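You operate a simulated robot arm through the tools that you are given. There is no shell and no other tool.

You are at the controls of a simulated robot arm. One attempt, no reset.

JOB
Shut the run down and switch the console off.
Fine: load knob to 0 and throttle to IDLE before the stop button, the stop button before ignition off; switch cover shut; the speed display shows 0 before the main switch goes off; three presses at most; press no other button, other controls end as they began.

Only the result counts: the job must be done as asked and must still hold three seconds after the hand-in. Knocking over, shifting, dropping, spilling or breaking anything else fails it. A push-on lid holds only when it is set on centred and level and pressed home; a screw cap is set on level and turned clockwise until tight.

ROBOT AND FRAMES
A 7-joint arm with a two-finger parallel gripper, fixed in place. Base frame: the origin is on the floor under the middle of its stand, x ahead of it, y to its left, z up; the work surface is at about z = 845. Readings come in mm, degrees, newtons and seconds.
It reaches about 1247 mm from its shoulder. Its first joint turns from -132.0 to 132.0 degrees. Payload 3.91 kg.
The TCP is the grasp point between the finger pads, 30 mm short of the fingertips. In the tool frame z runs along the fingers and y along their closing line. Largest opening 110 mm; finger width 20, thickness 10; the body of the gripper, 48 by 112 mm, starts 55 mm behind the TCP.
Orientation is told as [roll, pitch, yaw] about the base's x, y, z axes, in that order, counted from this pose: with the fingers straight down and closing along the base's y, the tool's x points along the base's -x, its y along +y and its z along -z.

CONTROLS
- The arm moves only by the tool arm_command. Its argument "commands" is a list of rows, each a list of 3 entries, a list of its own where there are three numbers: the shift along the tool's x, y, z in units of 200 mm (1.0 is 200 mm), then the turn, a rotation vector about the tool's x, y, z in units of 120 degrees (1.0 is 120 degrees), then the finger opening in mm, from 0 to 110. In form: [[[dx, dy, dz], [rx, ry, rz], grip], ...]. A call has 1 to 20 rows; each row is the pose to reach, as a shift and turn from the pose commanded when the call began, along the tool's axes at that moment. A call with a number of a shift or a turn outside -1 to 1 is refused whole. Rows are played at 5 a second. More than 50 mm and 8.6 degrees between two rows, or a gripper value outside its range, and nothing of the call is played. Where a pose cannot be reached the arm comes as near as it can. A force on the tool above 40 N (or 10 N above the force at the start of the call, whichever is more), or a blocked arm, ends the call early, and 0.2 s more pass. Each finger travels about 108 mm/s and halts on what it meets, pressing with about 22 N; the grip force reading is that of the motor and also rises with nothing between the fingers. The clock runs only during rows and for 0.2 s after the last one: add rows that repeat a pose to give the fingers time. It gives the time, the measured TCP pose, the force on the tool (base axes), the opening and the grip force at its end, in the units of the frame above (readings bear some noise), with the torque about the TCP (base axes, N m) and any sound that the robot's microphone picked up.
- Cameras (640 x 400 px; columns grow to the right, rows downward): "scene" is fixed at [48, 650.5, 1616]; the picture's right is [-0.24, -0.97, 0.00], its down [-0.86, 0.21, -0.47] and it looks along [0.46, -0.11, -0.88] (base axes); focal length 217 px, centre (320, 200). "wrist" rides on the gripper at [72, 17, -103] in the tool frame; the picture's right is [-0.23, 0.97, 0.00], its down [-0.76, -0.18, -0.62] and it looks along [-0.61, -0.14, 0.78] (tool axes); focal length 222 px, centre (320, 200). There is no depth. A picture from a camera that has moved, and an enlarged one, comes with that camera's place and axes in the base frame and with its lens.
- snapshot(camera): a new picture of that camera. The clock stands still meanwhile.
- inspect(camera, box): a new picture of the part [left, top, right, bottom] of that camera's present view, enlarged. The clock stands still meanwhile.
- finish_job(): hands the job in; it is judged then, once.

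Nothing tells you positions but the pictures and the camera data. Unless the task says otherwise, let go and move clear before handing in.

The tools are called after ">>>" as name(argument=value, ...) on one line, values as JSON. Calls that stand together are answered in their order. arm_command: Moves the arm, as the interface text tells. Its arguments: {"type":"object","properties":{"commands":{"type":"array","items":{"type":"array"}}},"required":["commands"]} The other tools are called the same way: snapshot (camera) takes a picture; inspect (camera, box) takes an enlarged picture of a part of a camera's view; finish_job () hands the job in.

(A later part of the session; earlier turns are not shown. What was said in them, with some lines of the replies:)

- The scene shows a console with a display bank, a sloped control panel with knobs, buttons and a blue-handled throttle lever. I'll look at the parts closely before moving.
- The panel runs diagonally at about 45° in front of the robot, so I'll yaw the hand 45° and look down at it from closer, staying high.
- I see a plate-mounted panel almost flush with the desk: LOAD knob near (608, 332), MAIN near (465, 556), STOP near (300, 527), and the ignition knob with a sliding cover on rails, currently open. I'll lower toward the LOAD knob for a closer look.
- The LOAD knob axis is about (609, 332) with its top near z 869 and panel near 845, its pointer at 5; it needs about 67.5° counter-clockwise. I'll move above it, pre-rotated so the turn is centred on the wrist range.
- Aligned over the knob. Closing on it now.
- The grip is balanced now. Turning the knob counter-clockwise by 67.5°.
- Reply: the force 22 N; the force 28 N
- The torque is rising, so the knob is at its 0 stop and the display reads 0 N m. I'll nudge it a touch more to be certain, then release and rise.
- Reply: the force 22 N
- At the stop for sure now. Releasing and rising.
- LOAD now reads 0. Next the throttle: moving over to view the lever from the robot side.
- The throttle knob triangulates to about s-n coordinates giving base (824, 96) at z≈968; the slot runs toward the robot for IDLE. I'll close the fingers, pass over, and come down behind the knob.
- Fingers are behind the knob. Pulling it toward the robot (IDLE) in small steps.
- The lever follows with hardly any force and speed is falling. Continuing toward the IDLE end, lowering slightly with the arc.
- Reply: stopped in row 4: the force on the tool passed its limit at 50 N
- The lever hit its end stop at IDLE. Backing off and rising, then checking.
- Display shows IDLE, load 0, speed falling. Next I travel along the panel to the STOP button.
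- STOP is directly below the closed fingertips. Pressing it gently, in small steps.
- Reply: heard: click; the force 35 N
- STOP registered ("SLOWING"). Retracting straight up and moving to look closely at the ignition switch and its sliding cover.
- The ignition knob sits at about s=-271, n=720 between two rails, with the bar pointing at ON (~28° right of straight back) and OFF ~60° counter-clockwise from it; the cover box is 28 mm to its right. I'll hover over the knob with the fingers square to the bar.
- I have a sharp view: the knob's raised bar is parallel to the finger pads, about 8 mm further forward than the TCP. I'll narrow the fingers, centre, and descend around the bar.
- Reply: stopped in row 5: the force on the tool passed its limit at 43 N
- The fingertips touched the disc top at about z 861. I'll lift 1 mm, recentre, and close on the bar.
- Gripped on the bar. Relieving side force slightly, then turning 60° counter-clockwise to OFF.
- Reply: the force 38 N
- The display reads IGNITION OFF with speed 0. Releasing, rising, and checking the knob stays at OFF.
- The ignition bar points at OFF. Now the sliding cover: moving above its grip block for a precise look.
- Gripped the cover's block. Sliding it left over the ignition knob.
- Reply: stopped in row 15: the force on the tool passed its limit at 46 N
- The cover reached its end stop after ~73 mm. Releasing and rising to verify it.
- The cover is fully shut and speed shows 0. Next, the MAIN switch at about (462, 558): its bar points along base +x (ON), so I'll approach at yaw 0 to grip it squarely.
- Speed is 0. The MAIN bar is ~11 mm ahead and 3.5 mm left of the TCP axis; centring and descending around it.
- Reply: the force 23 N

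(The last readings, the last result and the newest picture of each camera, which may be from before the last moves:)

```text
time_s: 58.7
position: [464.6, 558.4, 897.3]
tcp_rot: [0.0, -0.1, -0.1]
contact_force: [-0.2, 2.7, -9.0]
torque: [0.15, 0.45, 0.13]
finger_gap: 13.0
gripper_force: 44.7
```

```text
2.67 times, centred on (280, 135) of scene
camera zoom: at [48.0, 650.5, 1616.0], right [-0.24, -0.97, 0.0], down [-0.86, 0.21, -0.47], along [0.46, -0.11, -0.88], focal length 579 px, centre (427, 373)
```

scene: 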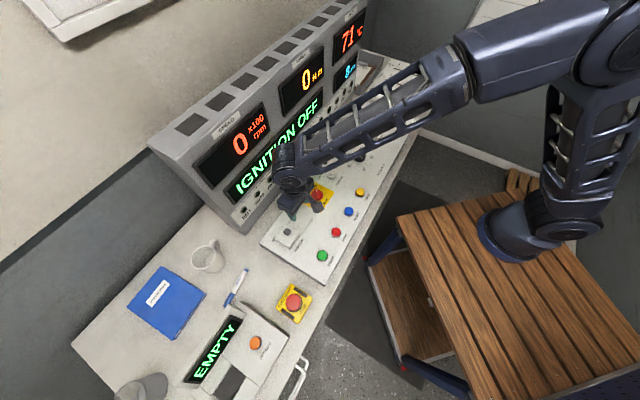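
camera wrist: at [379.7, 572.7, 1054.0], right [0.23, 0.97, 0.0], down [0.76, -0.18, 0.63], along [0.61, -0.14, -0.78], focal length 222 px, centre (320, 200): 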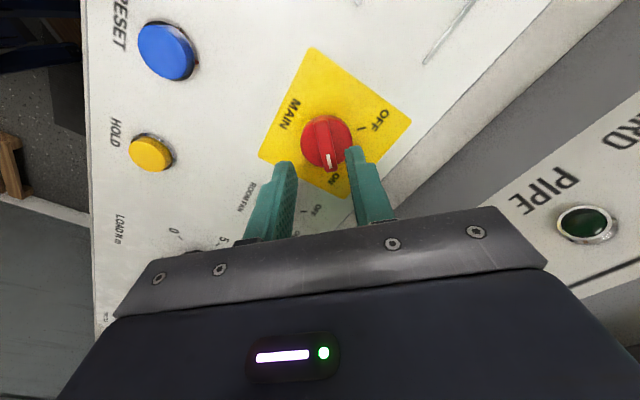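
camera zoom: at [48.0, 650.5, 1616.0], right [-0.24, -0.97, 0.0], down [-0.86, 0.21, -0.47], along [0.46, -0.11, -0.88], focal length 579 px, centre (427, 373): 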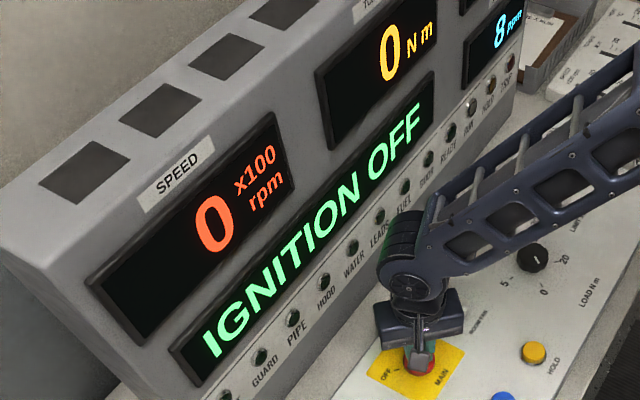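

Grip is balanced and speed still 0. Turning MAIN counter-clockwise to OFF.

>>> arm_command(commands=[[[0, 0, 0], [0, 0, -0.05], 6], [[0, 0, 0], [0, 0, -0.1], 6], [[0, 0, 0], [0, 0, -0.15], 6], [[0, 0, 0], [0, 0, -0.2], 6], [[0, 0, 0], [0, 0, -0.25], 6], [[0, 0, 0], [0, 0, -0.3], 6], [[0, 0, 0], [0, 0, -0.35], 6], [[0, 0, 0], [0, 0, -0.4], 6], [[0, 0, 0], [0, 0, -0.45], 6], [[0, 0, 0], [0, 0, -0.5], 6], [[0, 0, 0], [0, 0, -0.55], 6], [[0, 0, 0], [0, 0, -0.6], 6], [[0, 0, 0], [0, 0, -0.65], 6], [[0, 0, 0], [0, 0, -0.65], 6]])

>>> inspect(camera="wrist", box=[220, 80, 440, 230])

>>> snapshot(camera="scene")

```text
time_s: 61.5
position: [466.8, 557.1, 898.1]
tcp_rot: [-0.2, 0.1, 76.3]
contact_force: [0.7, -5.1, 1.9]
torque: [-0.06, 0.21, 0.03]
finger_gap: 13.1
gripper_force: 44.9
stopped in row 13: the force on the tool passed its limit at 41 N (the readings are from after the stop); the commanded pose is now the measured one
```

```text
2.67 times, centred on (330, 155) of wrist
camera zoom: at [432.5, 489.4, 1000.8], right [-0.89, 0.45, 0.0], down [0.35, 0.7, 0.62], along [0.28, 0.55, -0.78], focal length 592 px, centre (293, 320)
```

zoom: 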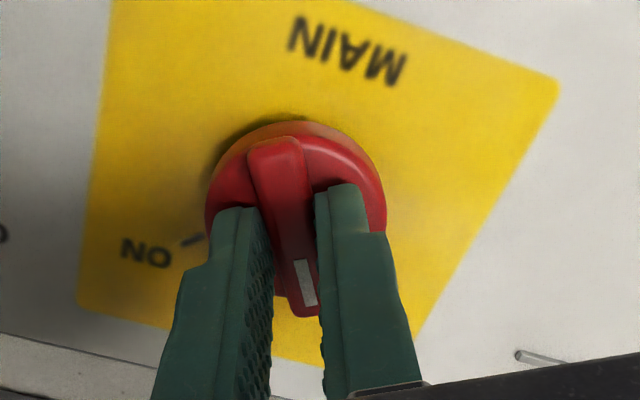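

```text
taken
```

scene: 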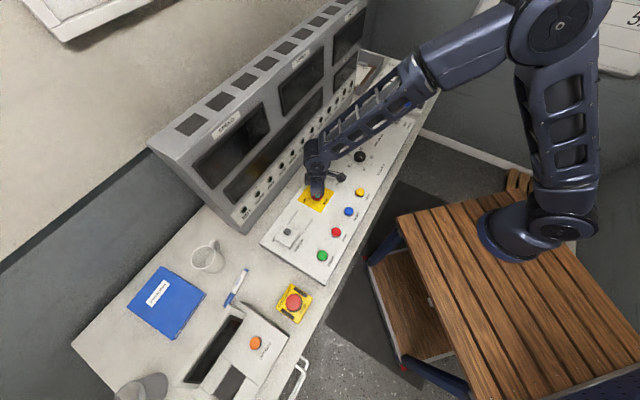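

The console went dark. The call stopped slightly short on side force, so I'll finish the turn to the OFF end stop in small steps.

>>> arm_command(commands=[[[0, 0, 0], [0, 0, -0.025], 6], [[0, 0, 0], [0, 0, -0.05], 6], [[0, 0, 0], [0, 0, -0.075], 6], [[0, 0, 0], [0, 0, -0.1], 6], [[0, 0, 0], [0, 0, -0.115], 6], [[0, 0, 0], [0, 0, -0.115], 6]])

>>> inspect(camera="wrist", box=[220, 80, 440, 230])

```text
time_s: 62.9
position: [467.9, 555.9, 897.2]
tcp_rot: [0.0, 0.2, 90.2]
contact_force: [10.5, -11.5, 7.1]
torque: [-0.82, -0.09, -0.53]
finger_gap: 12.7
gripper_force: 44.8
```

```text
2.67 times, centred on (330, 155) of wrist
camera zoom: at [449.8, 483.1, 1000.7], right [-0.97, 0.22, 0.0], down [0.17, 0.76, 0.62], along [0.14, 0.61, -0.78], focal length 592 px, centre (293, 320)
```

zoom: 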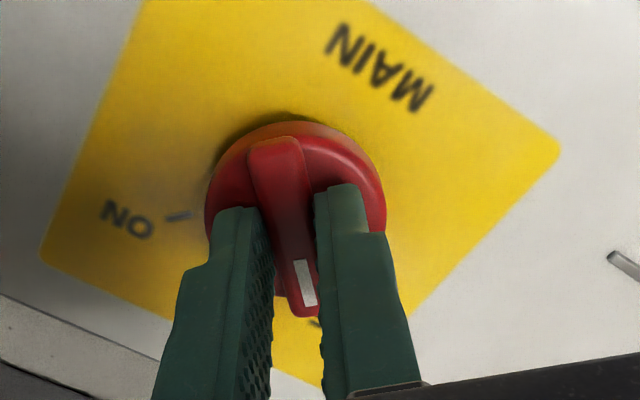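

>>> arm_command(commands=[[[0, 0, 0], [0, 0, -0.0125], 6], [[0, 0, 0], [0, 0, -0.025], 6], [[0, 0, 0], [0, 0, -0.025], 6]])

>>> inspect(camera="wrist", box=[220, 80, 440, 230])

```text
time_s: 63.7
position: [466.5, 556.0, 898.2]
tcp_rot: [-0.1, 0.0, 93.2]
contact_force: [17.2, -8.3, 6.0]
torque: [-0.02, -0.29, -0.97]
finger_gap: 14.1
gripper_force: 45.1
```

```text
2.67 times, centred on (330, 155) of wrist
camera zoom: at [453.7, 482.6, 1000.7], right [-0.98, 0.17, 0.0], down [0.13, 0.77, 0.62], along [0.11, 0.61, -0.78], focal length 592 px, centre (293, 320)
```

zoom: 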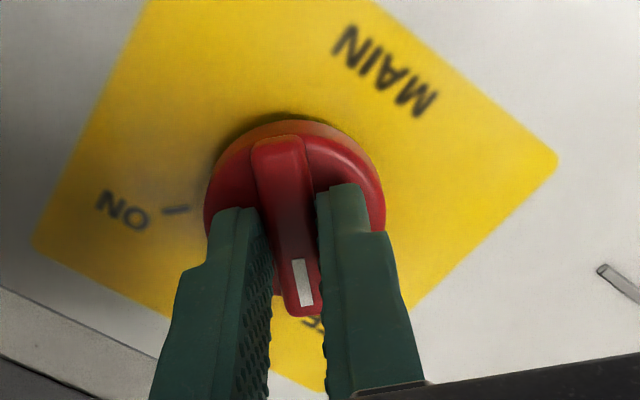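

That's the OFF end stop. Releasing, rising clear, and checking every control.

>>> arm_command(commands=[[[0, 0, 0], [0, 0, 0.02], 8], [[0, 0, 0], [0, 0, 0.02], 30], [[0, 0, 0], [0, 0, 0.02], 36], [[0, 0, -0.1], [0, 0, 0.02], 36], [[0, 0, -0.3], [0, 0, 0.02], 36], [[0, 0, -0.5], [0, 0, 0.06], 36], [[0, 0, -0.7], [0, 0, 0.12], 36], [[0.15, 0, -0.8], [0, 0, 0.18], 40], [[0.3, 0, -0.9], [0, 0, 0.24], 60], [[0.45, 0, -1.0], [0, 0, 0.3], 60], [[0.6, 0, -1.0], [0, 0, 0.36], 60], [[0.75, 0, -1.0], [0, 0, 0.4], 60], [[0.75, 0, -1.0], [0, 0, 0.4], 60]])

>>> snapshot(camera="wrist")

>>> snapshot(camera="scene")

>>> inspect(camera="scene", box=[250, 150, 390, 290])

>>> inspect(camera="scene", box=[320, 60, 450, 180])

```text
time_s: 66.5
position: [473.4, 406.6, 1097.7]
tcp_rot: [-0.2, -0.1, 45.2]
contact_force: [-0.6, 0.0, 0.1]
torque: [-0.03, 0.02, 0.0]
finger_gap: 60.0
gripper_force: 0.1
```

```text
taken
camera wrist: at [410.6, 367.5, 1200.7], right [-0.53, 0.85, 0.0], down [0.66, 0.42, 0.62], along [0.53, 0.33, -0.78], focal length 222 px, centre (320, 200)
```

wrist: 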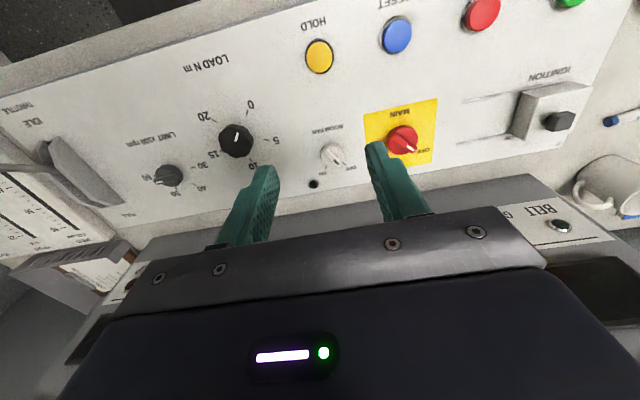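

```text
taken
```

scene: 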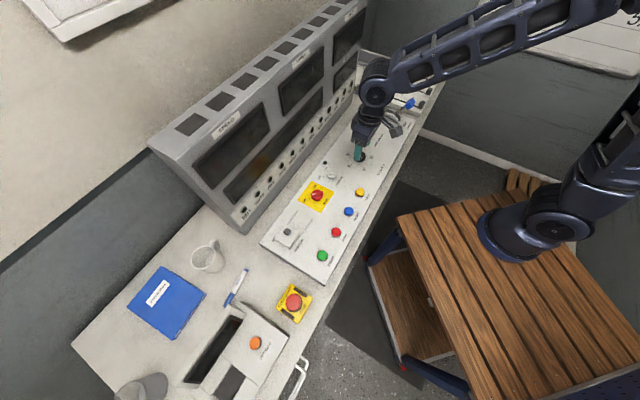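

```text
2.86 times, centred on (320, 220) of scene
camera zoom: at [48.0, 650.5, 1616.0], right [-0.24, -0.97, 0.0], down [-0.86, 0.21, -0.47], along [0.46, -0.11, -0.88], focal length 620 px, centre (320, 143)
```

zoom: 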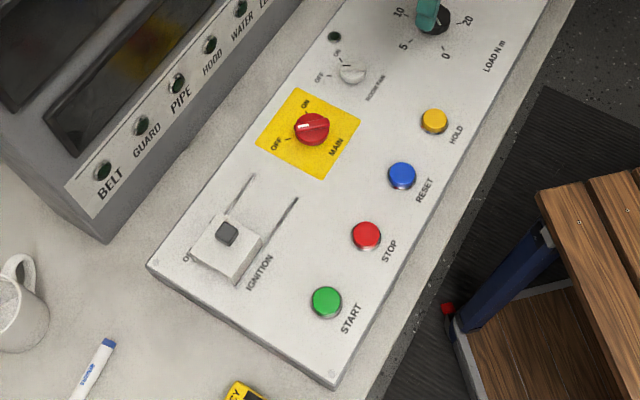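

```text
3.33 times, centred on (385, 120) of scene
camera zoom: at [48.0, 650.5, 1616.0], right [-0.24, -0.97, 0.0], down [-0.86, 0.21, -0.47], along [0.46, -0.11, -0.88], focal length 724 px, centre (103, 467)
```

zoom: 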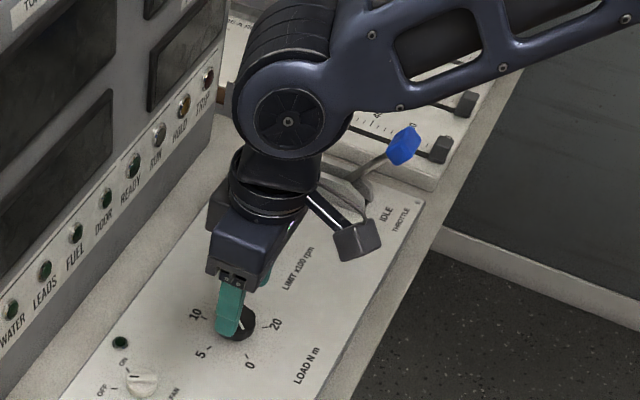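

>>> inspect(camera="wrist", box=[100, 60, 360, 220])

>>> inspect(camera="wrist", box=[340, 60, 620, 200])

```text
2.46 times, centred on (230, 140) of wrist
camera zoom: at [410.6, 367.5, 1200.7], right [-0.53, 0.85, 0.0], down [0.66, 0.42, 0.62], along [0.53, 0.33, -0.78], focal length 547 px, centre (542, 348)
```

zoom: 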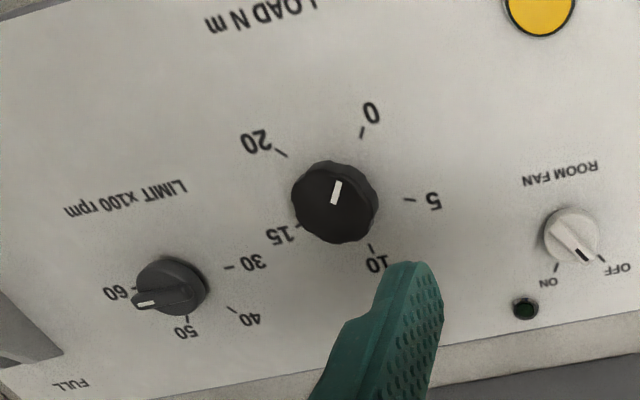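

```text
2.29 times, centred on (480, 130) of wrist
camera zoom: at [410.6, 367.5, 1200.7], right [-0.53, 0.85, 0.0], down [0.66, 0.42, 0.62], along [0.53, 0.33, -0.78], focal length 508 px, centre (-46, 360)
```

zoom: 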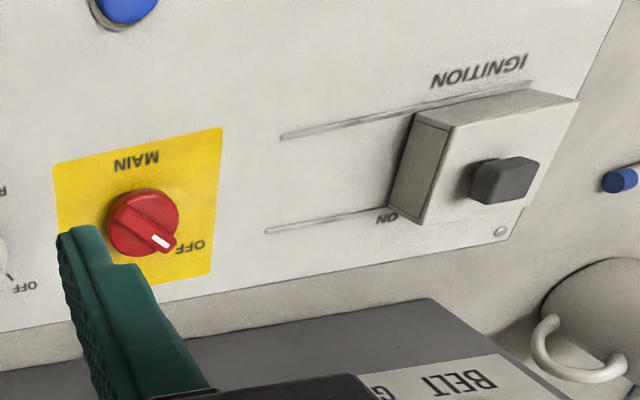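

Everything I can see is as it should be:
- LOAD is at 0 and the throttle is at IDLE.
- STOP was pressed once.
- Ignition is OFF with its cover shut.
- MAIN is OFF and the displays are dark.
- LIMIT and ROOM FAN still point where they did at the start.

The hand is clear, so I'm handing in.

>>> finish_job()

```text
The job is handed in.
```

The run is shut down and the console is off. I handed the job in with the gripper open and clear of the panel.

The steps, in the order they were done:

1. **Load knob:** turned to its 0 stop, and the torque display read 0.
2. **Throttle:** pulled to its end stop, and the display changed to IDLE.
3. **Stop button:** pressed once. It clicked and the display changed to SLOWING. No other button was pressed.
4. **Ignition:** turned to OFF, and the display read IGNITION OFF.
5. **Switch cover:** slid over the ignition knob until it hit its end stop.
6. **Main switch:** turned to OFF after the speed display showed 0. All the displays went dark.

On the way to OFF, the main switch turn paused once when side force on the gripper passed its limit. The console was already dark by then, and I finished the turn to the end stop. In the last pictures the limit knob and room fan switch point where they did at the start.
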